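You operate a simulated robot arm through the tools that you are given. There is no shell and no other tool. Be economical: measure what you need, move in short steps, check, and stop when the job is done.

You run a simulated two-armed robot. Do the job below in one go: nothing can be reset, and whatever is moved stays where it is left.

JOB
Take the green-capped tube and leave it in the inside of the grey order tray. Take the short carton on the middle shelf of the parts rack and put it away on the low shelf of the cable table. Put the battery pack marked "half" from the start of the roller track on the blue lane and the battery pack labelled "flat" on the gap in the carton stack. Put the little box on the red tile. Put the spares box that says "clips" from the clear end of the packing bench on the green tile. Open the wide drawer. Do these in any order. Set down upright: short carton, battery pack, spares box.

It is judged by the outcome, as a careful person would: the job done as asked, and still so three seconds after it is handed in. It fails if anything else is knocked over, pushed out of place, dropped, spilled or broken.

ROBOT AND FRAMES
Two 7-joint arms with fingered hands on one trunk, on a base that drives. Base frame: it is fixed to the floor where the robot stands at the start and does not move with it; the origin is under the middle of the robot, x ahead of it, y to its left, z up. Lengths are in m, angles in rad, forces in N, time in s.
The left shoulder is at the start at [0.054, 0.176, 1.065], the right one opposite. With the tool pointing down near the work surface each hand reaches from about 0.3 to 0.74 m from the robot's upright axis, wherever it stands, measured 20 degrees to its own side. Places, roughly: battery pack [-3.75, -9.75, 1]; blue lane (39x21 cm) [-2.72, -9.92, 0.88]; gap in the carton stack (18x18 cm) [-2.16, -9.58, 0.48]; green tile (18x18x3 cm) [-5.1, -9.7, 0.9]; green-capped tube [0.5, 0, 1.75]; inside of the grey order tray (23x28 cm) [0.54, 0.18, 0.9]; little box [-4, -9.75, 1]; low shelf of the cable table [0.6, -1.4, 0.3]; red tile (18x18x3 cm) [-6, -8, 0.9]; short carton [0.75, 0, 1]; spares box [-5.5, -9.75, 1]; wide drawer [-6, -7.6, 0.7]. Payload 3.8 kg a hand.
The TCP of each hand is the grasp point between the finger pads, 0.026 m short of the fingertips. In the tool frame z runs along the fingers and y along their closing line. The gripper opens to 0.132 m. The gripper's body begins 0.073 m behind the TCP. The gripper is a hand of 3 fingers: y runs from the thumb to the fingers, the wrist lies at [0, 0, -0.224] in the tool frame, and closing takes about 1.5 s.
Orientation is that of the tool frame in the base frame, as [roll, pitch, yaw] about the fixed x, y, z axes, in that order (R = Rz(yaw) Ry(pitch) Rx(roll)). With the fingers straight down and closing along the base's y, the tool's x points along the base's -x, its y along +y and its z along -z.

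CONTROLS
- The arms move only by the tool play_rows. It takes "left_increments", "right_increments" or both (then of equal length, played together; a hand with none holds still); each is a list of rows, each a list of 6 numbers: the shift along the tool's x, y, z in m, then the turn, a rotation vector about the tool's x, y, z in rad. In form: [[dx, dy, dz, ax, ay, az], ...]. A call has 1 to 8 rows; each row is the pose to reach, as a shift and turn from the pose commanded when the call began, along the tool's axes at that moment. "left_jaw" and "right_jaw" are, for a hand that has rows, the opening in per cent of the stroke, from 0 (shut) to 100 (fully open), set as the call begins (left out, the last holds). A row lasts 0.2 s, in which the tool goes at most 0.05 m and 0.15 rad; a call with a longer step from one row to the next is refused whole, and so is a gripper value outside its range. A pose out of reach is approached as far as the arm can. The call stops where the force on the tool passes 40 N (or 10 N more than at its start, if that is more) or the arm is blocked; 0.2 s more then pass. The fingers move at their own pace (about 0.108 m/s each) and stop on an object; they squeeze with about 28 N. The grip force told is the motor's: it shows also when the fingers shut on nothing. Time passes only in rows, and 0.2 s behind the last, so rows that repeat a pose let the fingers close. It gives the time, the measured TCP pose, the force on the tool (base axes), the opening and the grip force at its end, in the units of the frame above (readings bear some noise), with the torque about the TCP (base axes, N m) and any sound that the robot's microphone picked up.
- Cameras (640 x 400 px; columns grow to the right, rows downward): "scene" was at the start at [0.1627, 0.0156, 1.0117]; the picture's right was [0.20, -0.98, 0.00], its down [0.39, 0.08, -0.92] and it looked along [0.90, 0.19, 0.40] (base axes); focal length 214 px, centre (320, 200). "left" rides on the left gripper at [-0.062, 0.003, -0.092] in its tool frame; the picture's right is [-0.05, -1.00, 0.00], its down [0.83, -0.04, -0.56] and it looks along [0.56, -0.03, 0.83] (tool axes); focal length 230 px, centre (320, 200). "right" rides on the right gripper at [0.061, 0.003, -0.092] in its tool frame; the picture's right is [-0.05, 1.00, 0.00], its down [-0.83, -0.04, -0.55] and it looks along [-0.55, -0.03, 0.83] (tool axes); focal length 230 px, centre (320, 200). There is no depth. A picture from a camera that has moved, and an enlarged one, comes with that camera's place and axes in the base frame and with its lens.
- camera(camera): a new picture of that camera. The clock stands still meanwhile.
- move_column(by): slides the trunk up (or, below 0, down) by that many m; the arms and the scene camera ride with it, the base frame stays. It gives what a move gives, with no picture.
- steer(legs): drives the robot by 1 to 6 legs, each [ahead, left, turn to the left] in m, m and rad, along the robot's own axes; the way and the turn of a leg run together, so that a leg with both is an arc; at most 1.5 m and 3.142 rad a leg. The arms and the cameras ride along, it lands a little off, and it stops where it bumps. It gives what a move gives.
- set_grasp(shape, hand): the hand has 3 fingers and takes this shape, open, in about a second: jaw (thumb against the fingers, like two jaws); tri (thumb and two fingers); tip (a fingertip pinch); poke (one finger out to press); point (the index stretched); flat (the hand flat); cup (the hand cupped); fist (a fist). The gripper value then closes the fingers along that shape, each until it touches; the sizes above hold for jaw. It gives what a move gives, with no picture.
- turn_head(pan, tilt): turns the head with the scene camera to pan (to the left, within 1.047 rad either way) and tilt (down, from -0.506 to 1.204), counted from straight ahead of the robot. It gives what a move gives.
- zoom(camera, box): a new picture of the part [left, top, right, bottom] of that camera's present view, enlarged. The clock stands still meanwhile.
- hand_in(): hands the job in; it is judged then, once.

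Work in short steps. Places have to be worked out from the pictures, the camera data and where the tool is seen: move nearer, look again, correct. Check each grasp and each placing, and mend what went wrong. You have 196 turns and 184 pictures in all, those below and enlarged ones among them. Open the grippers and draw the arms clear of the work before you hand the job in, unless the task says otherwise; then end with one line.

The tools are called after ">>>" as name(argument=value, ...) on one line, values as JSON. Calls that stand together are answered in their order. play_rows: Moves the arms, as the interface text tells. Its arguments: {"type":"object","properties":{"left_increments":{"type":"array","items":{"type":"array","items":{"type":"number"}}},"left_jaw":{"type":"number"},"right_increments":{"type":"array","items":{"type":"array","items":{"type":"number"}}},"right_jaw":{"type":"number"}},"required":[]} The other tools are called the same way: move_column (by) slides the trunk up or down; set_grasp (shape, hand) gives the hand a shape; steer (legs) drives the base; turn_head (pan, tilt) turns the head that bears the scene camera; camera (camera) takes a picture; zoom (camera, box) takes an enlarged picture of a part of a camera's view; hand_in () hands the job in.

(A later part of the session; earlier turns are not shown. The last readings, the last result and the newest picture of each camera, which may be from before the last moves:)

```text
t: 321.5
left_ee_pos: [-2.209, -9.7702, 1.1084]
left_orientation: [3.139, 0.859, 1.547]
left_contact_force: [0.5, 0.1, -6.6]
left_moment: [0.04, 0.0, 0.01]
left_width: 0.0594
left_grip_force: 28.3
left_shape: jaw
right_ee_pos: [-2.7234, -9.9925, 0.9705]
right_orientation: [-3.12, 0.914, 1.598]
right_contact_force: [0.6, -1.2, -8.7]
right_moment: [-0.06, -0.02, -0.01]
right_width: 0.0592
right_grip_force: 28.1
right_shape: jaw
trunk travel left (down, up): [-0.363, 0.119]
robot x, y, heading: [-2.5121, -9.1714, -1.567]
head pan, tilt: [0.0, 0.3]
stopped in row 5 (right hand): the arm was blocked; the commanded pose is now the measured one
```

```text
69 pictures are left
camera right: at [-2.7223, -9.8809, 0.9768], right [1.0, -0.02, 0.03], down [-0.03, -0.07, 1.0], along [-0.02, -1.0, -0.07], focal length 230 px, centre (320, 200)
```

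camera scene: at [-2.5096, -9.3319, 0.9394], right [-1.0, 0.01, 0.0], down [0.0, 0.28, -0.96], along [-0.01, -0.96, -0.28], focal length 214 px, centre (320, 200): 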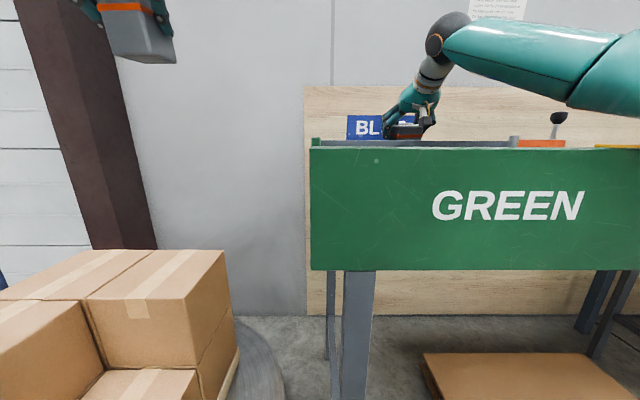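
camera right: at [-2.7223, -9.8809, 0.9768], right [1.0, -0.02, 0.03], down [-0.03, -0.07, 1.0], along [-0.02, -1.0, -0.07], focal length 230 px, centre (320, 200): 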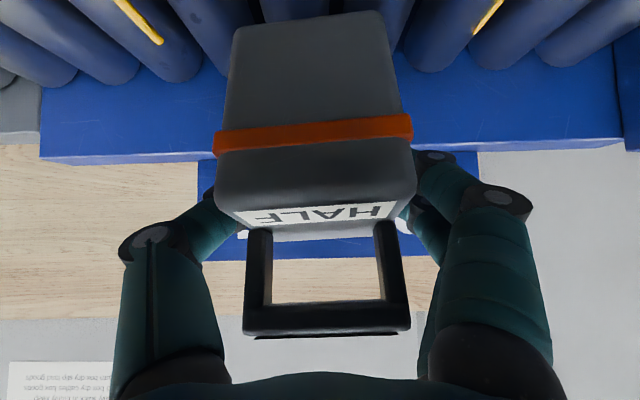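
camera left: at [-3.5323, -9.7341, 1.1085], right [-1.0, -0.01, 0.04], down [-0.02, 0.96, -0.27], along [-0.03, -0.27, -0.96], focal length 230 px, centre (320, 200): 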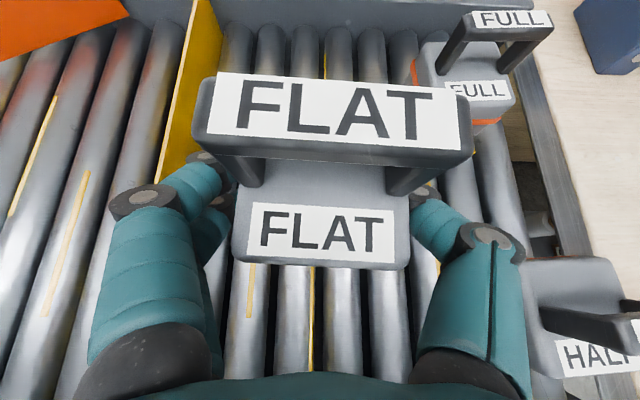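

The right elbow is resting on the green wall. I raise the trunk 0.07 and will lower the hand with the arm instead.

>>> move_column(by=0.08)

>>> camera(camera="scene")

```text
t: 322.7
left_ee_pos: [-2.2149, -9.7729, 1.1889]
left_orientation: [3.136, 0.86, 1.54]
left_contact_force: [-0.2, -0.3, -9.3]
left_moment: [0.02, 0.01, -0.02]
left_width: 0.0591
left_grip_force: 28.3
left_shape: jaw
right_ee_pos: [-2.7312, -9.9917, 1.039]
right_orientation: [-3.122, 0.898, 1.592]
right_contact_force: [0.8, -0.2, -9.9]
right_moment: [-0.03, 0.02, 0.01]
right_width: 0.0592
right_grip_force: 27.4
right_shape: jaw
trunk travel left (down, up): [-0.443, 0.039]
robot x, y, heading: [-2.5151, -9.1687, -1.569]
head pan, tilt: [0.0, 0.3]
```

```text
68 pictures are left
camera scene: at [-2.5116, -9.3697, 1.035], right [-1.0, 0.0, 0.0], down [0.0, 0.3, -0.95], along [0.0, -0.95, -0.3], focal length 214 px, centre (320, 200)
```

scene: 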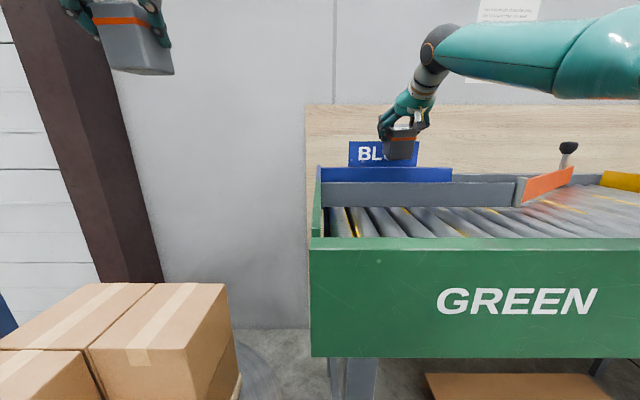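

Raise the trunk the rest of the way and lower the hand by arm, pulling back 3.5 cm and correcting the pitch.

>>> move_column(by=0.035)

>>> play_rows(right_increments=[[0.02, 0, -0.01, 0, 0.01, 0], [0.045, 0, 0.0, 0, 0.02, 0], [0.07, 0, 0.015, 0, 0.03, 0], [0.09, 0, 0.03, 0, 0.03, 0], [0.105, 0, 0.04, 0, 0.03, 0]])

>>> camera(camera="scene")

>>> camera(camera="right")

```text
t: 323.5
left_ee_pos: [-2.2137, -9.7734, 1.2238]
left_orientation: [3.135, 0.862, 1.539]
left_contact_force: [-0.2, 0.1, -9.7]
left_moment: [0.02, -0.02, 0.02]
left_width: 0.0594
left_grip_force: 27.8
left_shape: jaw
right_ee_pos: [-2.7307, -9.9922, 1.0739]
right_orientation: [-3.123, 0.897, 1.589]
right_contact_force: [-0.5, -0.1, -10.3]
right_moment: [-0.03, 0.0, -0.02]
right_width: 0.0598
right_grip_force: 27.9
right_shape: jaw
trunk travel left (down, up): [-0.478, 0.004]
robot x, y, heading: [-2.5122, -9.1703, -1.565]
head pan, tilt: [0.0, 0.3]
```

```text
t: 324.7
left_ee_pos: [-2.2147, -9.7733, 1.2261]
left_orientation: [3.137, 0.863, 1.539]
left_contact_force: [-0.6, 0.2, -8.5]
left_moment: [0.07, -0.02, -0.01]
left_width: 0.0596
left_grip_force: 28.3
left_shape: jaw
right_ee_pos: [-2.7331, -9.9561, 0.9699]
right_orientation: [-3.124, 0.872, 1.591]
right_contact_force: [0.9, 0.6, -8.8]
right_moment: [0.01, -0.01, 0.01]
right_width: 0.0594
right_grip_force: 27.8
right_shape: jaw
trunk travel left (down, up): [-0.478, 0.004]
robot x, y, heading: [-2.5126, -9.1694, -1.568]
head pan, tilt: [0.0, 0.3]
```

```text
67 pictures are left
camera scene: at [-2.512, -9.3722, 1.0849], right [-1.0, 0.0, 0.0], down [0.0, 0.3, -0.95], along [0.0, -0.95, -0.3], focal length 214 px, centre (320, 200)
```

scene: 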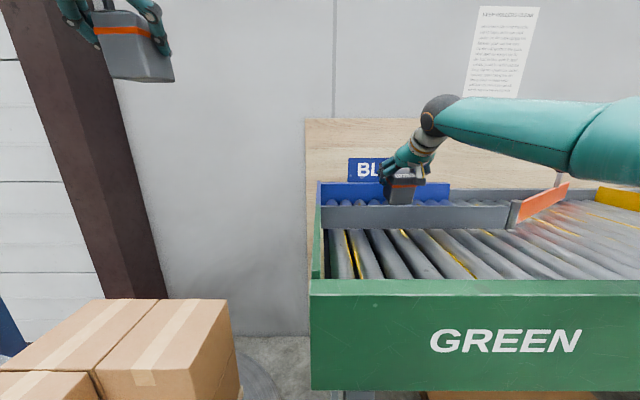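

```text
66 pictures are left
camera right: at [-2.7309, -9.8466, 0.981], right [1.0, -0.03, 0.03], down [-0.03, -0.11, 0.99], along [-0.02, -0.99, -0.11], focal length 230 px, centre (320, 200)
```

right: 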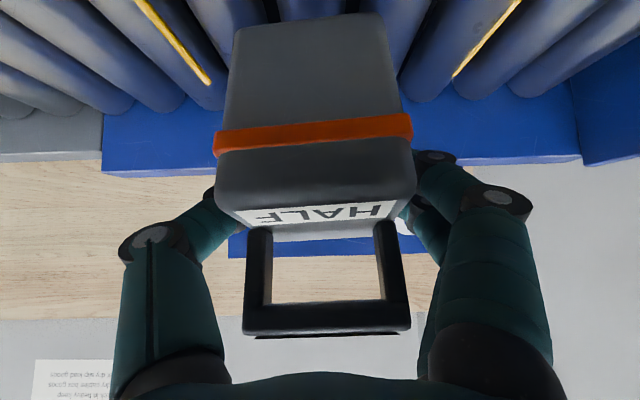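

Check the pack's tilt in the hand with a zoom.

>>> zoom(camera="scene", box=[340, 130, 480, 220])

```text
4.44 times, centred on (410, 175) of scene
camera zoom: at [-2.512, -9.3722, 1.0849], right [-1.0, 0.0, 0.0], down [0.0, 0.3, -0.95], along [0.0, -0.95, -0.3], focal length 953 px, centre (-80, 311)
```

zoom: 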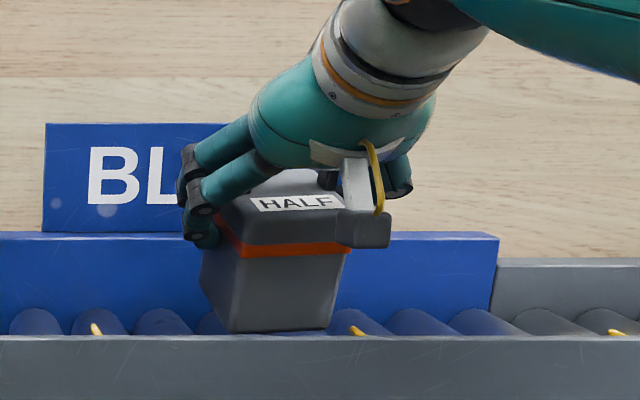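

The pack leans ~0.2 rad toward the robot. I reduce the hand pitch by 0.18 to level it and re-check.

>>> play_rows(right_increments=[[0.005, 0, -0.006, 0, 0.09, 0], [0.0097, 0, -0.0115, 0, 0.18, 0]])

>>> zoom(camera="scene", box=[340, 130, 480, 220])

>>> camera(camera="right")

```text
t: 325.3
left_ee_pos: [-2.2145, -9.772, 1.2271]
left_orientation: [3.134, 0.863, 1.542]
left_contact_force: [0.4, 0.0, -7.6]
left_moment: [0.01, 0.0, -0.01]
left_width: 0.0596
left_grip_force: 28.5
left_shape: jaw
right_ee_pos: [-2.7326, -9.942, 0.9701]
right_orientation: [-3.127, 0.694, 1.586]
right_contact_force: [-0.3, -0.2, -9.4]
right_moment: [-0.08, 0.0, -0.02]
right_width: 0.0591
right_grip_force: 28.1
right_shape: jaw
trunk travel left (down, up): [-0.478, 0.004]
robot x, y, heading: [-2.5163, -9.1698, -1.57]
head pan, tilt: [0.0, 0.3]
```

```text
4.44 times, centred on (410, 175) of scene
camera zoom: at [-2.5117, -9.372, 1.0851], right [-1.0, 0.0, 0.0], down [0.0, 0.3, -0.95], along [0.0, -0.95, -0.3], focal length 953 px, centre (-80, 311)
```

zoom: 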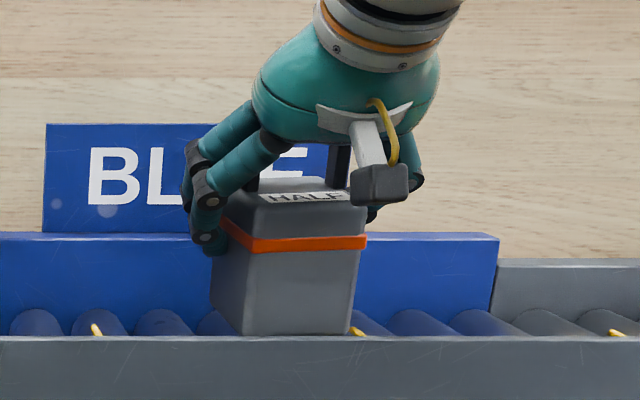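

```text
63 pictures are left
camera right: at [-2.7302, -9.8355, 1.0018], right [1.0, -0.03, 0.02], down [-0.03, -0.28, 0.96], along [-0.03, -0.96, -0.28], focal length 230 px, centre (320, 200)
```

right: 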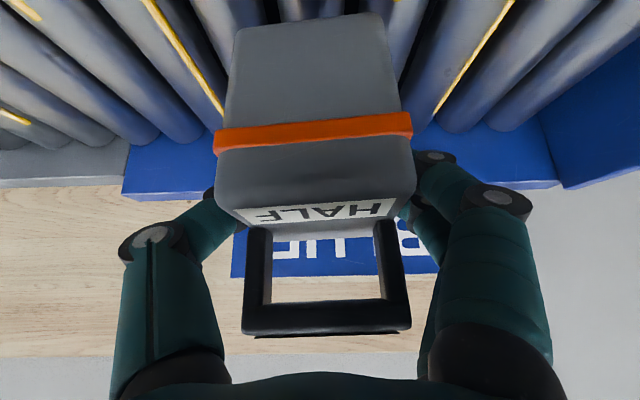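

Upright now. Lower until contact.

>>> play_rows(right_increments=[[0.0096, 0, 0.0115, 0, 0, 0], [0.0128, 0, 0.0154, 0, 0, 0], [0.016, 0, 0.0192, 0, 0, 0], [0.0192, 0, 0.0231, 0, 0, 0], [0.0224, 0, 0.027, 0, 0, 0]])

```text
t: 326.5
left_ee_pos: [-2.2147, -9.7697, 1.2295]
left_orientation: [3.134, 0.867, 1.54]
left_contact_force: [-1.3, -0.5, -9.1]
left_moment: [0.03, -0.03, -0.01]
left_width: 0.0595
left_grip_force: 27.9
left_shape: jaw
right_ee_pos: [-2.7325, -9.9429, 0.9442]
right_orientation: [-3.126, 0.712, 1.587]
right_contact_force: [-2.4, -3.7, 14.9]
right_moment: [-0.19, -0.37, -0.08]
right_width: 0.0593
right_grip_force: 28.0
right_shape: jaw
trunk travel left (down, up): [-0.478, 0.004]
robot x, y, heading: [-2.5145, -9.1667, -1.571]
head pan, tilt: [0.0, 0.3]
```

Contact made. Open and retract along the tool axis.

>>> play_rows(right_increments=[[0, 0, 0, 0, 0, 0], [0, 0, 0, 0, 0, 0], [0, 0, 0, 0, 0, 0], [0, 0, -0.02, 0, 0, 0], [0, 0, -0.05, 0, 0, 0], [0, 0, -0.09, 0, 0, 0], [0, 0, -0.13, 0, 0, 0], [0, 0, -0.17, 0, 0, 0]], right_jaw=78)

>>> zoom(camera="scene", box=[300, 110, 540, 260])

```text
t: 328.3
left_ee_pos: [-2.216, -9.7706, 1.2291]
left_orientation: [3.136, 0.865, 1.54]
left_contact_force: [-0.1, -0.1, -8.4]
left_moment: [0.05, -0.01, -0.02]
left_width: 0.0594
left_grip_force: 28.1
left_shape: jaw
right_ee_pos: [-2.7321, -9.8328, 1.067]
right_orientation: [-3.128, 0.698, 1.586]
right_contact_force: [-0.2, 0.1, 0.3]
right_moment: [0.0, -0.02, 0.03]
right_width: 0.1027
right_grip_force: 0.1
right_shape: jaw
trunk travel left (down, up): [-0.478, 0.004]
robot x, y, heading: [-2.5137, -9.1685, -1.572]
head pan, tilt: [0.0, 0.3]
```

```text
2.67 times, centred on (420, 185) of scene
camera zoom: at [-2.5118, -9.3707, 1.0854], right [-1.0, 0.0, 0.0], down [0.0, 0.3, -0.96], along [0.0, -0.96, -0.3], focal length 572 px, centre (53, 240)
```

zoom: 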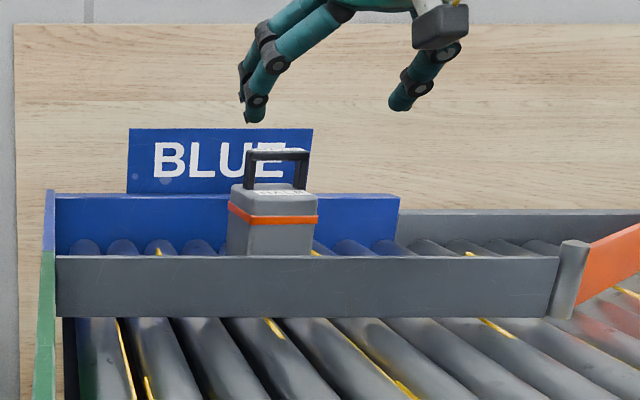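

HALF stands in the blue lane. Now back off, tuck the right hand, and head for the carton-stack gap (centre ≈ (−2.17, −9.566), z≈0.48).

>>> steer(legs=[[-0.5, 0.0, 0]])

>>> play_rows(right_increments=[[0.033, 0, -0.026, 0, 0.1, 0], [0.065, 0, -0.053, 0, 0.2, 0], [0.098, 0, -0.08, 0, 0.3, 0], [0.13, 0, -0.107, 0, 0.4, 0], [0.162, 0, -0.134, 0, 0.5, 0], [0.195, 0, -0.16, 0, 0.6, 0], [0.22, 0, -0.185, 0, 0.69, 0]])

>>> move_column(by=-0.4)

```text
t: 331.2
left_ee_pos: [-2.218, -9.2736, 1.2274]
left_orientation: [3.134, 0.863, 1.534]
left_contact_force: [-0.3, 0.0, -8.7]
left_moment: [0.03, -0.05, 0.02]
left_width: 0.0596
left_grip_force: 27.8
left_shape: jaw
right_ee_pos: [-2.7341, -9.3332, 1.0658]
right_orientation: [-3.128, 0.698, 1.579]
right_contact_force: [-0.8, 0.3, -0.4]
right_moment: [-0.02, 0.02, 0.0]
right_width: 0.1025
right_grip_force: 0.1
right_shape: jaw
trunk travel left (down, up): [-0.478, 0.004]
robot x, y, heading: [-2.5158, -8.6678, -1.575]
head pan, tilt: [0.0, 0.3]
```

```text
t: 332.8
left_ee_pos: [-2.2193, -9.2738, 1.2277]
left_orientation: [3.134, 0.865, 1.534]
left_contact_force: [-0.4, 0.4, -8.0]
left_moment: [0.03, -0.01, 0.05]
left_width: 0.0595
left_grip_force: 28.3
left_shape: jaw
right_ee_pos: [-2.7353, -9.0446, 1.0684]
right_orientation: [-3.131, 0.006, 1.571]
right_contact_force: [0.8, -0.7, 0.6]
right_moment: [-0.04, 0.02, 0.03]
right_width: 0.1026
right_grip_force: 0.0
right_shape: jaw
trunk travel left (down, up): [-0.478, 0.004]
robot x, y, heading: [-2.5132, -8.6735, -1.577]
head pan, tilt: [0.0, 0.3]
```

```text
t: 336.6
left_ee_pos: [-2.2185, -9.2732, 0.8276]
left_orientation: [3.136, 0.866, 1.535]
left_contact_force: [0.3, 0.2, -8.4]
left_moment: [0.05, 0.02, 0.0]
left_width: 0.0594
left_grip_force: 28.0
left_shape: jaw
right_ee_pos: [-2.735, -9.0444, 0.6674]
right_orientation: [-3.132, 0.006, 1.569]
right_contact_force: [-0.6, 0.7, 0.9]
right_moment: [0.02, -0.03, 0.02]
right_width: 0.1027
right_grip_force: 0.1
right_shape: jaw
trunk travel left (down, up): [-0.078, 0.404]
robot x, y, heading: [-2.5152, -8.671, -1.579]
head pan, tilt: [0.0, 0.3]
```

Lower the left hand further in free space (trunk −0.07, arm −0.155) and look.

>>> move_column(by=-0.07)

>>> play_rows(left_increments=[[0.024, 0, 0.02, 0, 0, 0], [0.048, 0, 0.04, 0, 0, 0], [0.072, 0, 0.06, 0, 0, 0], [0.096, 0, 0.08, 0, 0, 0], [0.118, 0, 0.1, 0, 0, 0]])

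>>> turn_head(pan=0.3, tilt=0.3)

>>> camera(camera="scene")

>>> camera(camera="left")

```text
t: 337.7
left_ee_pos: [-2.2179, -9.2735, 0.7571]
left_orientation: [3.131, 0.865, 1.534]
left_contact_force: [0.2, 0.7, -8.1]
left_moment: [0.02, -0.01, -0.02]
left_width: 0.0596
left_grip_force: 27.7
left_shape: jaw
right_ee_pos: [-2.735, -9.055, 0.6021]
right_orientation: [-3.13, -0.016, 1.57]
right_contact_force: [0.5, -0.3, 0.3]
right_moment: [-0.02, 0.03, 0.0]
right_width: 0.1025
right_grip_force: 0.0
right_shape: jaw
trunk travel left (down, up): [-0.008, 0.474]
robot x, y, heading: [-2.5147, -8.6737, -1.578]
head pan, tilt: [0.0, 0.3]
```

```text
t: 338.9
left_ee_pos: [-2.2181, -9.2726, 0.6028]
left_orientation: [3.136, 0.866, 1.537]
left_contact_force: [-0.3, -0.3, -7.6]
left_moment: [0.05, 0.02, 0.0]
left_width: 0.0593
left_grip_force: 28.1
left_shape: jaw
right_ee_pos: [-2.736, -9.0558, 0.6014]
right_orientation: [-3.132, -0.018, 1.572]
right_contact_force: [0.0, -0.1, -0.3]
right_moment: [-0.01, 0.0, 0.02]
right_width: 0.1027
right_grip_force: 0.1
right_shape: jaw
trunk travel left (down, up): [-0.008, 0.474]
robot x, y, heading: [-2.5169, -8.6698, -1.576]
head pan, tilt: [0.0, 0.3]
```

```text
t: 339.7
left_ee_pos: [-2.2172, -9.2731, 0.6039]
left_orientation: [3.136, 0.867, 1.533]
left_contact_force: [-0.4, 0.5, -8.0]
left_moment: [0.04, -0.03, 0.01]
left_width: 0.0595
left_grip_force: 28.2
left_shape: jaw
right_ee_pos: [-2.7345, -9.0554, 0.601]
right_orientation: [-3.131, -0.02, 1.572]
right_contact_force: [-0.4, -1.0, -0.2]
right_moment: [0.01, 0.01, -0.01]
right_width: 0.1026
right_grip_force: 0.1
right_shape: jaw
trunk travel left (down, up): [-0.008, 0.474]
robot x, y, heading: [-2.5155, -8.6661, -1.576]
head pan, tilt: [0.3, 0.3]
```

```text
61 pictures are left
camera scene: at [-2.4848, -8.8603, 0.5851], right [-0.96, -0.29, 0.0], down [-0.09, 0.28, -0.96], along [0.28, -0.91, -0.3], focal length 214 px, centre (320, 200)
```

scene: 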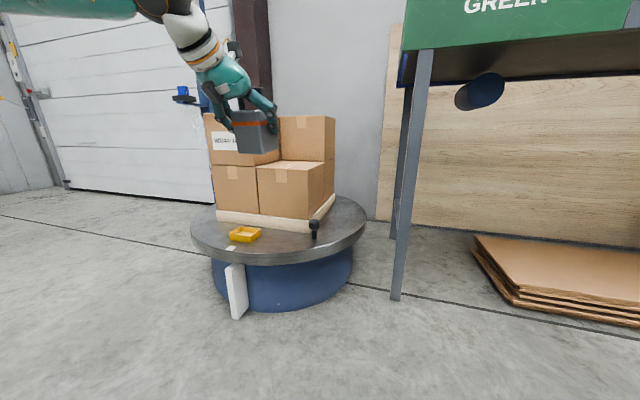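

```text
60 pictures are left
camera left: at [-2.2147, -9.2416, 0.7094], right [-1.0, 0.0, 0.04], down [-0.01, 0.96, -0.27], along [-0.03, -0.27, -0.96], focal length 230 px, centre (320, 200)
```

left: 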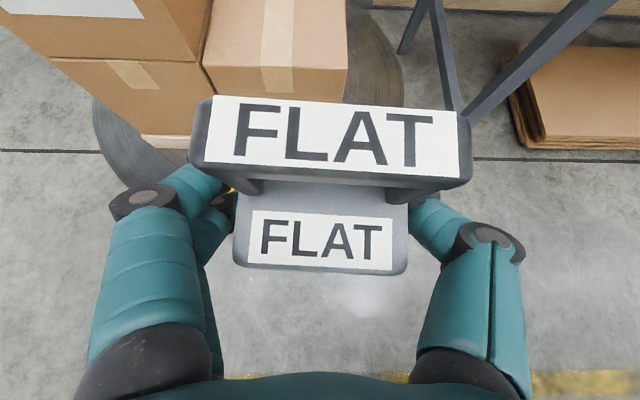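

Gap confirmed: x −2.255…−2.076, front y −9.479. Target pack at (−2.188, −9.55). Drive in with bottom at z≈0.54.

>>> steer(legs=[[0.277, 0.029, 0.004]])

>>> camera(camera="left")

>>> camera(camera="scene")

```text
t: 341.7
left_ee_pos: [-2.184, -9.5475, 0.6016]
left_orientation: [3.135, 0.863, 1.542]
left_contact_force: [-0.1, -0.4, -8.1]
left_moment: [0.02, -0.03, 0.0]
left_width: 0.0594
left_grip_force: 27.5
left_shape: jaw
right_ee_pos: [-2.7045, -9.3344, 0.6017]
right_orientation: [-3.132, -0.02, 1.578]
right_contact_force: [0.7, 0.5, 0.1]
right_moment: [0.0, -0.01, 0.0]
right_width: 0.1027
right_grip_force: 0.0
right_shape: jaw
trunk travel left (down, up): [-0.008, 0.474]
robot x, y, heading: [-2.4842, -8.9457, -1.572]
head pan, tilt: [0.3, 0.3]
```

```text
59 pictures are left
camera left: at [-2.1823, -9.5164, 0.7091], right [-1.0, -0.01, 0.03], down [-0.02, 0.96, -0.27], along [-0.03, -0.27, -0.96], focal length 230 px, centre (320, 200)
```

left: 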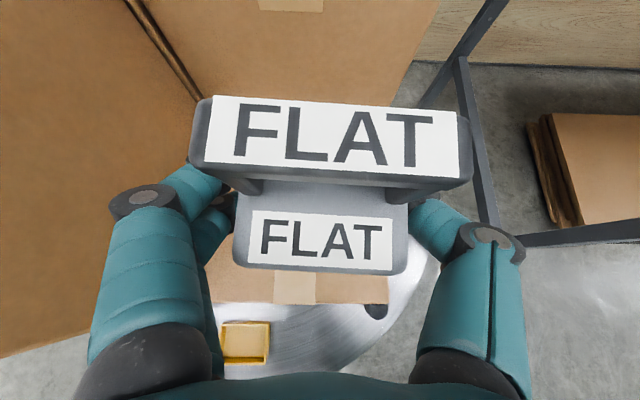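

```text
58 pictures are left
camera scene: at [-2.4549, -9.1371, 0.5851], right [-0.95, -0.3, 0.0], down [-0.09, 0.28, -0.96], along [0.28, -0.91, -0.3], focal length 214 px, centre (320, 200)
```

scene: 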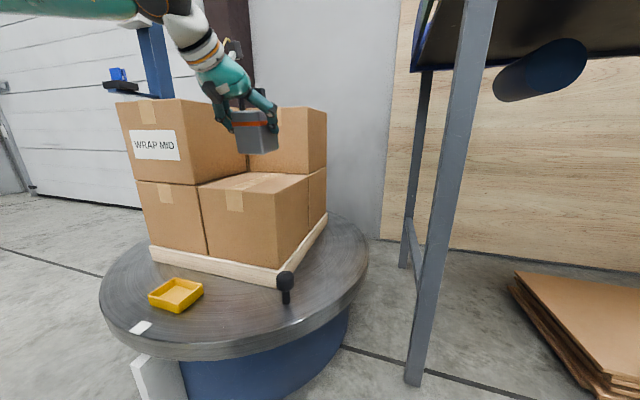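

Aligned. Lower by arm until contact (expected ≈0.06).

>>> play_rows(left_increments=[[0.019, 0, 0.01625, 0, 0, 0], [0.038, 0, 0.0325, 0, 0, 0], [0.0418, 0, 0.0358, 0, 0, 0], [0.0456, 0, 0.039, 0, 0, 0], [0.0494, 0, 0.0423, 0, 0, 0]])

```text
t: 342.9
left_ee_pos: [-2.1837, -9.5482, 0.5376]
left_orientation: [3.134, 0.864, 1.541]
left_contact_force: [-0.5, -0.4, -8.1]
left_moment: [0.05, 0.05, 0.02]
left_width: 0.0594
left_grip_force: 28.1
left_shape: jaw
right_ee_pos: [-2.7046, -9.3344, 0.6014]
right_orientation: [-3.132, -0.019, 1.578]
right_contact_force: [-0.1, 0.6, 1.0]
right_moment: [0.0, 0.0, 0.02]
right_width: 0.1026
right_grip_force: 0.1
right_shape: jaw
trunk travel left (down, up): [-0.008, 0.474]
robot x, y, heading: [-2.4788, -8.9473, -1.576]
head pan, tilt: [0.3, 0.3]
```

>>> play_rows(left_increments=[[0.0023, 0, 0.002, 0, 0, 0], [0.0046, 0, 0.0039, 0, 0, 0], [0.0068, 0, 0.0058, 0, 0, 0], [0.0091, 0, 0.0078, 0, 0, 0], [0.0114, 0, 0.0097, 0, 0, 0], [0.0137, 0, 0.0117, 0, 0, 0], [0.016, 0, 0.0137, 0, 0, 0]])

```text
t: 344.2
left_ee_pos: [-2.1858, -9.5495, 0.532]
left_orientation: [3.131, 0.893, 1.538]
left_contact_force: [0.9, 5.8, 12.7]
left_moment: [0.07, 0.08, -0.02]
left_width: 0.06
left_grip_force: 27.8
left_shape: jaw
right_ee_pos: [-2.7041, -9.3334, 0.602]
right_orientation: [-3.132, -0.017, 1.579]
right_contact_force: [-0.2, 0.2, 0.1]
right_moment: [-0.02, 0.02, 0.0]
right_width: 0.1025
right_grip_force: 0.1
right_shape: jaw
trunk travel left (down, up): [-0.008, 0.474]
robot x, y, heading: [-2.4842, -8.9451, -1.567]
head pan, tilt: [0.3, 0.3]
stopped in row 6 (left hand): the force on the tool passed its limit at 41 N (the readings are from after the stop); the commanded pose is now the measured one
```

Contact. Open partially and retract along the tool axis.

>>> play_rows(left_increments=[[0, 0, 0, 0, 0, 0], [0, 0, 0, 0, 0, 0], [0, 0, 0, 0, 0, 0], [0, 0, -0.02, 0, 0, 0], [0, 0, -0.05, 0, 0, 0], [0, 0, -0.09, 0, 0, 0], [0, 0, -0.13, 0, 0, 0]], left_jaw=72)

>>> steer(legs=[[-0.35, 0, 0]])

>>> zoom(camera="scene", box=[180, 80, 400, 230])

```text
t: 345.8
left_ee_pos: [-2.186, -9.5044, 0.6027]
left_orientation: [-3.137, 0.917, 1.553]
left_contact_force: [-0.4, 0.3, 4.4]
left_moment: [0.26, -0.05, -0.01]
left_width: 0.0945
left_grip_force: 0.1
left_shape: jaw
left hand out of reach, approached as far as the arm can: row 6, 7
right_ee_pos: [-2.7029, -9.3341, 0.6027]
right_orientation: [-3.13, -0.018, 1.579]
right_contact_force: [0.1, 0.3, -0.2]
right_moment: [0.03, -0.01, 0.01]
right_width: 0.1026
right_grip_force: 0.0
right_shape: jaw
trunk travel left (down, up): [-0.008, 0.474]
robot x, y, heading: [-2.4846, -8.9464, -1.562]
head pan, tilt: [0.3, 0.3]
```

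```text
t: 348.1
left_ee_pos: [-2.1834, -9.1479, 0.5924]
left_orientation: [3.128, 0.889, 1.547]
left_contact_force: [-0.3, 0.3, 0.1]
left_moment: [0.03, 0.03, 0.03]
left_width: 0.0949
left_grip_force: 0.1
left_shape: jaw
right_ee_pos: [-2.7037, -8.9807, 0.6018]
right_orientation: [-3.132, -0.017, 1.579]
right_contact_force: [0.3, -0.2, -0.3]
right_moment: [0.04, 0.0, 0.0]
right_width: 0.1031
right_grip_force: 0.0
right_shape: jaw
trunk travel left (down, up): [-0.008, 0.474]
robot x, y, heading: [-2.4823, -8.5957, -1.568]
head pan, tilt: [0.3, 0.3]
```

```text
2.67 times, centred on (290, 155) of scene
camera zoom: at [-2.456, -8.7842, 0.5852], right [-0.95, -0.3, 0.0], down [-0.09, 0.28, -0.96], along [0.28, -0.91, -0.3], focal length 572 px, centre (400, 320)
```

zoom: 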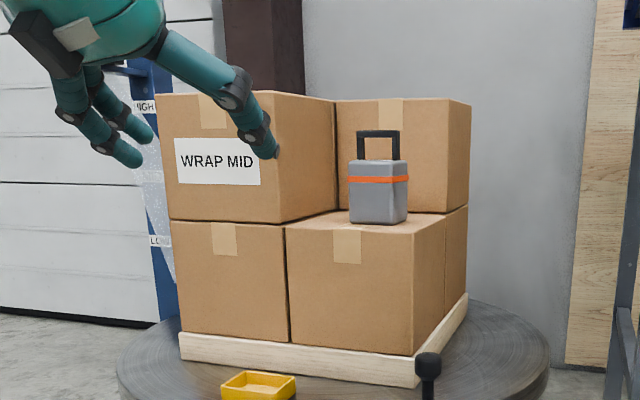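

FLAT stands in the gap. Now raise the trunk, tuck the left hand, and go view the packing bench.

>>> play_rows(left_increments=[[0.015, 0, -0.019, 0, 0.127, 0], [0.03, 0, -0.038, 0, 0.254, 0], [0.045, 0, -0.057, 0, 0.381, 0], [0.06, 0, -0.076, 0, 0.508, 0], [0.076, 0, -0.095, 0, 0.635, 0], [0.092, 0, -0.114, 0, 0.762, 0], [0.107, 0, -0.132, 0, 0.889, 0]], left_jaw=100)

>>> move_column(by=0.4)

>>> steer(legs=[[0, -1.5, 0], [0, -0.9, 0]])

>>> turn_head(pan=0, tilt=0.3)

>>> camera(camera="scene")

```text
t: 349.7
left_ee_pos: [-2.1812, -8.9772, 0.5936]
left_orientation: [3.135, -0.003, 1.559]
left_contact_force: [-0.8, -0.1, 0.3]
left_moment: [-0.01, 0.03, 0.02]
left_width: 0.132
left_grip_force: 0.2
left_shape: jaw
right_ee_pos: [-2.7058, -8.9812, 0.6011]
right_orientation: [-3.131, -0.019, 1.578]
right_contact_force: [-0.6, 0.0, 0.0]
right_moment: [0.0, 0.04, 0.01]
right_width: 0.1026
right_grip_force: 0.3
right_shape: jaw
trunk travel left (down, up): [-0.008, 0.474]
robot x, y, heading: [-2.4859, -8.5959, -1.573]
head pan, tilt: [0.3, 0.3]
```

```text
t: 353.5
left_ee_pos: [-2.1802, -8.9768, 0.9921]
left_orientation: [3.133, -0.003, 1.557]
left_contact_force: [0.9, 0.5, -0.6]
left_moment: [0.02, 0.01, 0.01]
left_width: 0.1321
left_grip_force: 0.1
left_shape: jaw
right_ee_pos: [-2.7044, -8.9805, 0.9999]
right_orientation: [-3.13, -0.019, 1.58]
right_contact_force: [0.5, -0.2, 0.6]
right_moment: [0.02, 0.02, 0.01]
right_width: 0.1025
right_grip_force: 0.1
right_shape: jaw
trunk travel left (down, up): [-0.408, 0.074]
robot x, y, heading: [-2.4883, -8.5913, -1.569]
head pan, tilt: [0.3, 0.3]
```

```text
t: 374.8
left_ee_pos: [-4.5947, -8.99, 0.9944]
left_orientation: [3.134, -0.002, 1.564]
left_contact_force: [0.5, 1.0, -0.1]
left_moment: [0.0, -0.01, 0.01]
left_width: 0.132
left_grip_force: 0.0
left_shape: jaw
right_ee_pos: [-5.1198, -8.9964, 1.0014]
right_orientation: [-3.131, -0.018, 1.583]
right_contact_force: [0.3, -0.5, 0.2]
right_moment: [-0.02, 0.0, 0.05]
right_width: 0.1026
right_grip_force: 0.1
right_shape: jaw
trunk travel left (down, up): [-0.408, 0.074]
robot x, y, heading: [-4.9018, -8.6105, -1.564]
head pan, tilt: [0.3, 0.3]
```

```text
t: 375.6
left_ee_pos: [-4.5947, -8.9917, 0.9929]
left_orientation: [3.133, -0.001, 1.563]
left_contact_force: [-0.3, 0.2, 0.4]
left_moment: [-0.01, 0.01, 0.01]
left_width: 0.1321
left_grip_force: 0.0
left_shape: jaw
right_ee_pos: [-5.1198, -8.9972, 1.0016]
right_orientation: [-3.132, -0.016, 1.582]
right_contact_force: [-0.2, 0.5, 0.6]
right_moment: [0.0, -0.03, -0.02]
right_width: 0.1028
right_grip_force: 0.0
right_shape: jaw
trunk travel left (down, up): [-0.408, 0.074]
robot x, y, heading: [-4.8991, -8.6098, -1.555]
head pan, tilt: [0.0, 0.3]
```

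```text
56 pictures are left
camera scene: at [-4.899, -8.8024, 0.9892], right [-1.0, -0.01, 0.0], down [0.0, 0.3, -0.96], along [0.01, -0.96, -0.3], focal length 214 px, centre (320, 200)
```

scene: 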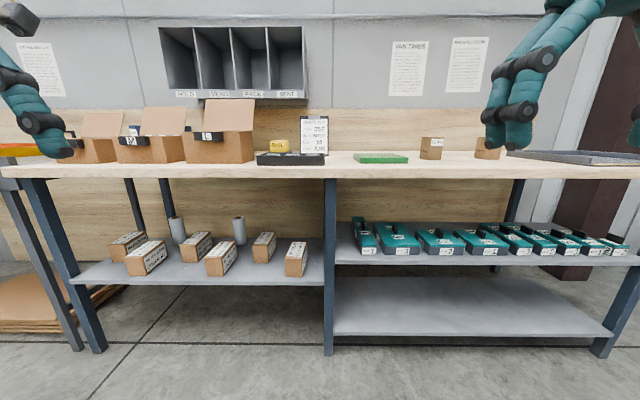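

Green tile and two small boxes are at the clear end. Zoom in on those and on the S/M/L boxes.

>>> zoom(camera="scene", box=[330, 120, 530, 190])

>>> zoom(camera="scene", box=[40, 80, 340, 190])

```text
3.20 times, centred on (430, 155) of scene
camera zoom: at [-4.899, -8.8024, 0.9892], right [-1.0, -0.01, 0.0], down [0.0, 0.3, -0.96], along [0.01, -0.96, -0.3], focal length 686 px, centre (-32, 344)
```

zoom: 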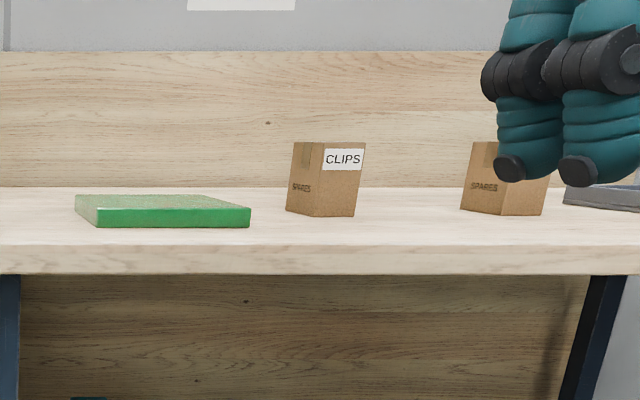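

```text
2.13 times, centred on (190, 135) of scene
camera zoom: at [-4.899, -8.8024, 0.9892], right [-1.0, -0.01, 0.0], down [0.0, 0.3, -0.96], along [0.01, -0.96, -0.3], focal length 458 px, centre (597, 339)
```

zoom: 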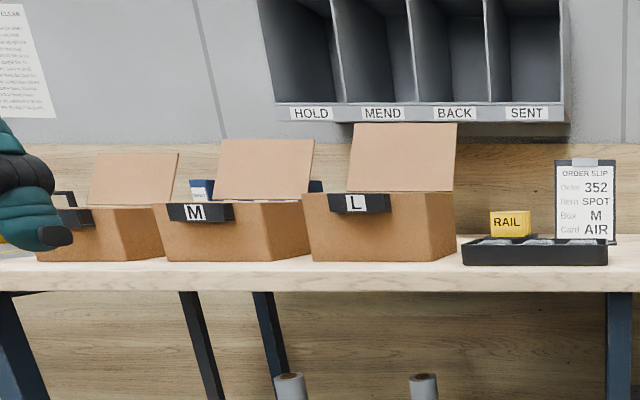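

The CLIPS box is the first one (x≈−5.36, slightly rotated). "Little box" should be the S carton at x≈−3.96. I approach the CLIPS box with the right hand and look.

>>> steer(legs=[[0.25, -0.25, -0.01]])

>>> play_rows(right_increments=[[-0.03, 0, -0.02, 0, 0, 0], [-0.06, 0, -0.04, 0, 0, 0], [-0.1, 0, -0.05, 0, 0, 0]], right_jaw=100)

>>> camera(camera="right")

```text
t: 378.4
left_ee_pos: [-4.8528, -9.2456, 0.9935]
left_orientation: [3.133, -0.002, 1.545]
left_contact_force: [-0.5, 0.8, -0.9]
left_moment: [0.01, 0.0, -0.02]
left_width: 0.132
left_grip_force: 0.1
left_shape: jaw
right_ee_pos: [-5.378, -9.2423, 1.0001]
right_orientation: [-3.132, -0.017, 1.566]
right_contact_force: [-0.8, -0.3, 0.9]
right_moment: [-0.02, 0.01, 0.02]
right_width: 0.1025
right_grip_force: 0.1
right_shape: jaw
trunk travel left (down, up): [-0.408, 0.074]
robot x, y, heading: [-5.1505, -8.8559, -1.579]
head pan, tilt: [0.0, 0.3]
```

```text
t: 379.2
left_ee_pos: [-4.8525, -9.2458, 0.9921]
left_orientation: [3.135, -0.003, 1.548]
left_contact_force: [0.1, 0.1, -0.2]
left_moment: [0.0, 0.0, 0.02]
left_width: 0.1319
left_grip_force: 0.0
left_shape: jaw
right_ee_pos: [-5.3784, -9.3436, 1.0509]
right_orientation: [-3.13, -0.017, 1.567]
right_contact_force: [-0.6, -0.3, 0.0]
right_moment: [-0.02, 0.0, 0.02]
right_width: 0.1319
right_grip_force: 0.2
right_shape: jaw
trunk travel left (down, up): [-0.408, 0.074]
robot x, y, heading: [-5.1498, -8.859, -1.578]
head pan, tilt: [0.0, 0.3]
```

```text
53 pictures are left
camera right: at [-5.373, -9.2842, 1.143], right [1.0, -0.06, -0.01], down [-0.04, -0.84, 0.54], along [-0.04, -0.54, -0.84], focal length 230 px, centre (320, 200)
```

right: 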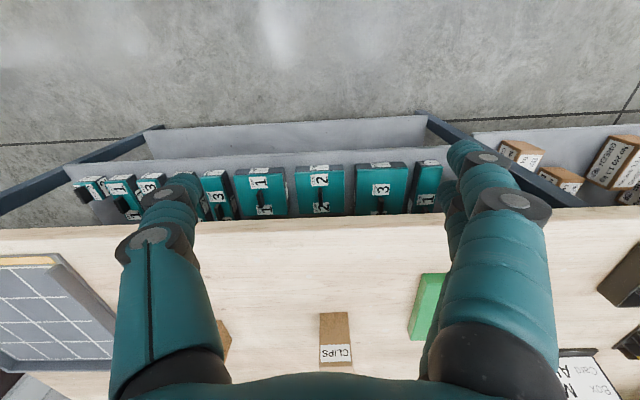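

CLIPS box: front face y≈−9.72, x≈−5.37, width 6.3 cm, top ≈0.972, bench ≈0.88. Tile centre ≈ (−5.14, −9.67). I raise the left hand for safety, drive in 0.28 and reach over the box.

>>> play_rows(left_increments=[[0, 0, -0.04, 0, 0, 0], [0.03, 0, -0.08, 0, 0, 0], [0.05, 0, -0.1, 0, 0, 0]])

>>> steer(legs=[[0.28, 0, 0.008]])

>>> play_rows(right_increments=[[-0.04, 0, 0, 0, 0, 0], [-0.08, 0, 0, 0, 0, 0], [-0.12, 0, 0, 0, 0, 0]])

>>> camera(camera="right")

```text
t: 380.0
left_ee_pos: [-4.8522, -9.1946, 1.0936]
left_orientation: [3.132, -0.004, 1.546]
left_contact_force: [-0.1, -0.3, -0.1]
left_moment: [0.0, -0.02, 0.02]
left_width: 0.1317
left_grip_force: 0.1
left_shape: jaw
right_ee_pos: [-5.3771, -9.3422, 1.0501]
right_orientation: [-3.131, -0.017, 1.565]
right_contact_force: [0.8, -0.7, 0.5]
right_moment: [0.01, 0.02, -0.02]
right_width: 0.1319
right_grip_force: 0.0
right_shape: jaw
trunk travel left (down, up): [-0.408, 0.074]
robot x, y, heading: [-5.1513, -8.8592, -1.579]
head pan, tilt: [0.0, 0.3]
```

```text
t: 382.0
left_ee_pos: [-4.8508, -9.4721, 1.0922]
left_orientation: [3.133, -0.002, 1.554]
left_contact_force: [-0.1, 0.2, 0.1]
left_moment: [0.02, 0.01, -0.03]
left_width: 0.132
left_grip_force: 0.2
left_shape: jaw
right_ee_pos: [-5.3742, -9.6259, 1.0492]
right_orientation: [-3.131, -0.018, 1.575]
right_contact_force: [0.2, -0.8, -0.3]
right_moment: [-0.01, -0.04, -0.01]
right_width: 0.1319
right_grip_force: 0.1
right_shape: jaw
trunk travel left (down, up): [-0.408, 0.074]
robot x, y, heading: [-5.1535, -9.1327, -1.576]
head pan, tilt: [0.0, 0.3]
```

```text
t: 382.8
left_ee_pos: [-4.8499, -9.4732, 1.0927]
left_orientation: [3.135, 0.0, 1.555]
left_contact_force: [0.6, -0.4, 0.1]
left_moment: [0.02, -0.01, -0.01]
left_width: 0.132
left_grip_force: 0.0
left_shape: jaw
right_ee_pos: [-5.372, -9.7463, 1.0481]
right_orientation: [-3.129, -0.019, 1.577]
right_contact_force: [-0.1, -1.3, -0.7]
right_moment: [0.03, 0.0, 0.03]
right_width: 0.1323
right_grip_force: 0.2
right_shape: jaw
trunk travel left (down, up): [-0.408, 0.074]
robot x, y, heading: [-5.1556, -9.1376, -1.574]
head pan, tilt: [0.0, 0.3]
```

```text
52 pictures are left
camera right: at [-5.3688, -9.6862, 1.1411], right [1.0, -0.05, -0.01], down [-0.03, -0.84, 0.54], along [-0.04, -0.54, -0.84], focal length 230 px, centre (320, 200)
```

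right: 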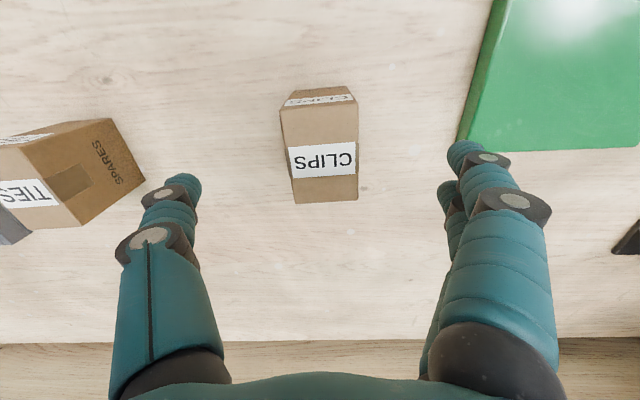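

CLIPS is centred between the fingers (centre ≈ −5.376, −9.757). Lower and grip.

>>> play_rows(right_increments=[[-0.01, -0.004, 0.035, 0, 0, 0], [-0.01, -0.004, 0.07, 0, 0, 0], [-0.01, -0.004, 0.105, 0, 0, 0], [-0.01, -0.004, 0.105, 0, 0, 0]])

>>> play_rows(right_increments=[[0, 0, 0, 0, 0, 0], [0, 0, 0, 0, 0, 0], [0, 0, 0, 0, 0, 0], [0, 0, 0, 0, 0, 0], [0, 0, 0, 0, 0, 0], [0, 0, 0, 0, 0, 0], [0, 0, -0.04, 0, 0, 0], [0, 0, -0.08, 0, 0, 0]], right_jaw=0)

>>> camera(camera="right")

```text
t: 383.8
left_ee_pos: [-4.8498, -9.471, 1.0936]
left_orientation: [3.132, -0.001, 1.556]
left_contact_force: [-0.8, -0.2, 0.2]
left_moment: [0.01, 0.0, -0.02]
left_width: 0.1321
left_grip_force: 0.0
left_shape: jaw
right_ee_pos: [-5.3796, -9.7533, 0.9416]
right_orientation: [-3.131, -0.016, 1.578]
right_contact_force: [0.6, -0.9, 0.1]
right_moment: [0.01, 0.01, 0.02]
right_width: 0.1318
right_grip_force: 0.0
right_shape: jaw
trunk travel left (down, up): [-0.408, 0.074]
robot x, y, heading: [-5.1549, -9.1368, -1.566]
head pan, tilt: [0.0, 0.3]
```

```text
t: 385.6
left_ee_pos: [-4.8505, -9.471, 1.0928]
left_orientation: [3.133, -0.002, 1.555]
left_contact_force: [0.0, 0.1, 0.8]
left_moment: [0.01, 0.03, -0.01]
left_width: 0.1319
left_grip_force: 0.0
left_shape: jaw
right_ee_pos: [-5.3776, -9.7545, 1.0213]
right_orientation: [-3.131, -0.018, 1.577]
right_contact_force: [-0.3, 0.1, -2.1]
right_moment: [-0.01, 0.03, -0.02]
right_width: 0.0498
right_grip_force: 28.2
right_shape: jaw
trunk travel left (down, up): [-0.408, 0.074]
robot x, y, heading: [-5.1523, -9.139, -1.569]
head pan, tilt: [0.0, 0.3]
```

```text
51 pictures are left
camera right: at [-5.375, -9.695, 1.1152], right [1.0, -0.05, -0.01], down [-0.03, -0.84, 0.54], along [-0.04, -0.54, -0.84], focal length 230 px, centre (320, 200)
```

right: 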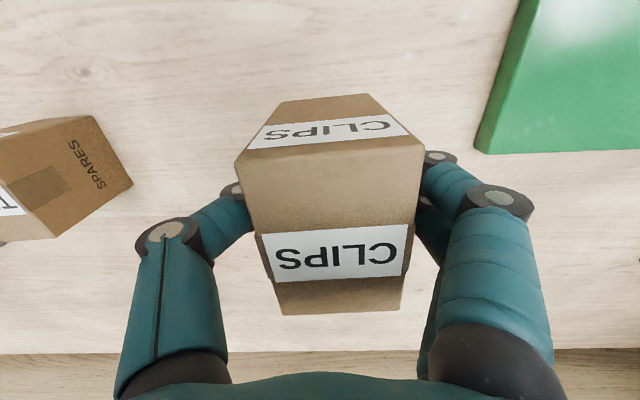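

CLIPS held. Tile centre ≈ (−5.148, −9.69). Pull back 6.5 cm and strafe left 0.23 to hover over it.

>>> play_rows(right_increments=[[0.03, 0, 0, 0, 0, 0], [0.065, 0, 0, 0, 0, 0]])

>>> steer(legs=[[0, 0.229, 0]])

>>> camera(camera="right")

```text
t: 386.2
left_ee_pos: [-4.8506, -9.4712, 1.0937]
left_orientation: [3.132, -0.001, 1.556]
left_contact_force: [-0.3, 0.2, 0.5]
left_moment: [0.01, 0.0, 0.0]
left_width: 0.1321
left_grip_force: 0.0
left_shape: jaw
right_ee_pos: [-5.3798, -9.6897, 1.0246]
right_orientation: [-3.132, -0.017, 1.575]
right_contact_force: [0.9, 0.8, -1.1]
right_moment: [0.0, 0.01, -0.03]
right_width: 0.0501
right_grip_force: 28.1
right_shape: jaw
trunk travel left (down, up): [-0.408, 0.074]
robot x, y, heading: [-5.1562, -9.1375, -1.572]
head pan, tilt: [0.0, 0.3]
```

```text
t: 388.8
left_ee_pos: [-4.6224, -9.4724, 1.0936]
left_orientation: [3.132, -0.003, 1.555]
left_contact_force: [-0.5, 0.0, -0.2]
left_moment: [0.01, -0.02, 0.01]
left_width: 0.1319
left_grip_force: 0.2
left_shape: jaw
right_ee_pos: [-5.15, -9.6908, 1.0238]
right_orientation: [-3.131, -0.016, 1.574]
right_contact_force: [-0.3, 0.1, -2.0]
right_moment: [0.02, 0.01, 0.02]
right_width: 0.05
right_grip_force: 27.9
right_shape: jaw
trunk travel left (down, up): [-0.408, 0.074]
robot x, y, heading: [-4.9265, -9.1371, -1.572]
head pan, tilt: [0.0, 0.3]
```

```text
50 pictures are left
camera right: at [-5.1469, -9.6305, 1.116], right [1.0, -0.05, -0.01], down [-0.03, -0.84, 0.54], along [-0.04, -0.54, -0.84], focal length 230 px, centre (320, 200)
```

right: 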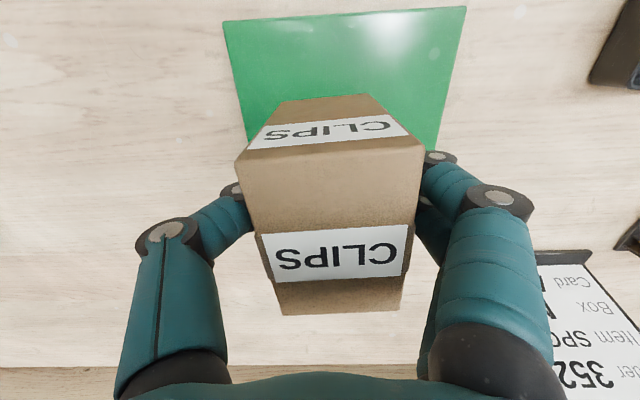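

Centred over the tile. Lower to contact.

>>> play_rows(right_increments=[[-0.005, 0, 0.03, 0, 0, 0], [-0.008, 0, 0.042, 0, 0, 0], [-0.008, 0, 0.048, 0, 0, 0], [-0.008, 0, 0.053, 0, 0, 0], [-0.008, 0, 0.058, 0, 0, 0], [-0.008, 0, 0.063, 0, 0, 0]])

```text
t: 390.2
left_ee_pos: [-4.6219, -9.4712, 1.0948]
left_orientation: [3.133, 0.0, 1.555]
left_contact_force: [0.2, 0.1, -0.2]
left_moment: [-0.01, 0.0, 0.01]
left_width: 0.1317
left_grip_force: 0.0
left_shape: jaw
right_ee_pos: [-5.1505, -9.6974, 0.9649]
right_orientation: [-3.132, -0.009, 1.574]
right_contact_force: [-2.6, -1.2, 20.5]
right_moment: [0.03, -0.05, 0.01]
right_width: 0.0501
right_grip_force: 28.0
right_shape: jaw
trunk travel left (down, up): [-0.408, 0.074]
robot x, y, heading: [-4.9225, -9.1388, -1.572]
head pan, tilt: [0.0, 0.3]
```

Contact (20 N). Release and rise.

>>> play_rows(right_increments=[[0, 0, -0.003, 0, 0, 0], [0, 0, -0.003, 0, 0, 0], [0, 0, -0.003, 0, 0, 0], [0, 0, -0.003, 0, 0, 0], [0, 0, -0.03, 0, 0, 0], [0, 0, -0.07, 0, 0, 0], [0, 0, -0.11, 0, 0, 0], [0.02, 0, -0.14, 0, 0, 0]], right_jaw=90)

>>> camera(camera="right")

```text
t: 392.0
left_ee_pos: [-4.623, -9.4716, 1.0938]
left_orientation: [3.133, 0.0, 1.556]
left_contact_force: [-0.8, -0.5, 0.9]
left_moment: [0.02, 0.0, -0.01]
left_width: 0.1319
left_grip_force: 0.1
left_shape: jaw
right_ee_pos: [-5.1494, -9.6793, 1.1007]
right_orientation: [-3.131, -0.017, 1.574]
right_contact_force: [0.6, 0.6, -0.2]
right_moment: [-0.02, -0.02, 0.01]
right_width: 0.1187
right_grip_force: 0.1
right_shape: jaw
trunk travel left (down, up): [-0.408, 0.074]
robot x, y, heading: [-4.9245, -9.1378, -1.568]
head pan, tilt: [0.0, 0.3]
```

```text
49 pictures are left
camera right: at [-5.1457, -9.6193, 1.1942], right [1.0, -0.05, -0.01], down [-0.03, -0.84, 0.54], along [-0.04, -0.54, -0.84], focal length 230 px, centre (320, 200)
```

right: 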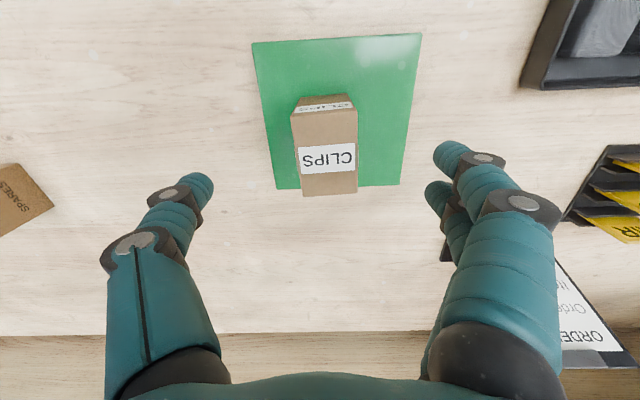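

CLIPS stands on the green tile. Next, the S box: back off, strafe left and inspect it.

>>> steer(legs=[[-0.3, 0, 0], [0, 1.2, 0]])

>>> camera(camera="right")

>>> zoom(camera="scene", box=[280, 100, 520, 250])

```text
t: 404.5
left_ee_pos: [-3.4199, -9.1662, 1.0936]
left_orientation: [3.134, -0.002, 1.561]
left_contact_force: [-0.4, 0.1, 0.2]
left_moment: [-0.03, 0.0, -0.04]
left_width: 0.1321
left_grip_force: 0.1
left_shape: jaw
right_ee_pos: [-3.9456, -9.3759, 1.1009]
right_orientation: [-3.131, -0.018, 1.58]
right_contact_force: [0.5, 0.4, -0.1]
right_moment: [0.0, 0.04, 0.02]
right_width: 0.1185
right_grip_force: 0.0
right_shape: jaw
trunk travel left (down, up): [-0.408, 0.074]
robot x, y, heading: [-3.7278, -8.8316, -1.567]
head pan, tilt: [0.0, 0.3]
```

```text
48 pictures are left
camera right: at [-3.9427, -9.3164, 1.1936], right [1.0, -0.04, -0.01], down [-0.03, -0.84, 0.54], along [-0.03, -0.54, -0.84], focal length 230 px, centre (320, 200)
```

right: 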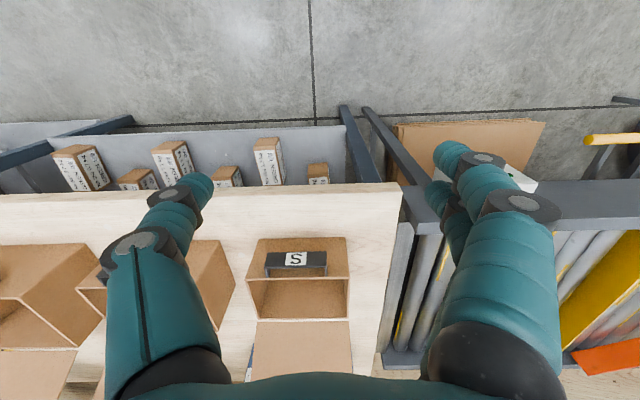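

```text
2.67 times, centred on (400, 175) of scene
camera zoom: at [-3.7231, -9.0269, 0.9892], right [-1.0, 0.0, 0.0], down [0.0, 0.3, -0.96], along [0.0, -0.96, -0.3], focal length 572 px, centre (107, 267)
```

zoom: 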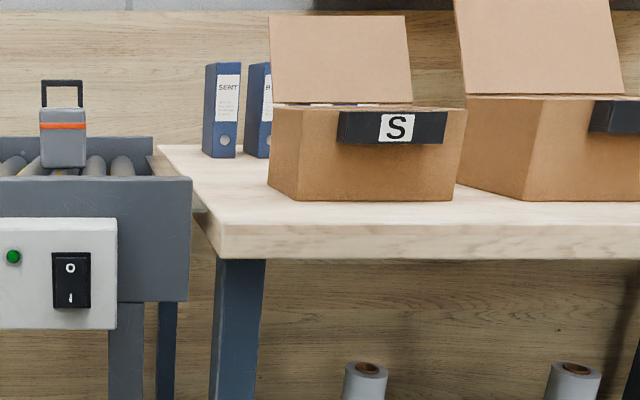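

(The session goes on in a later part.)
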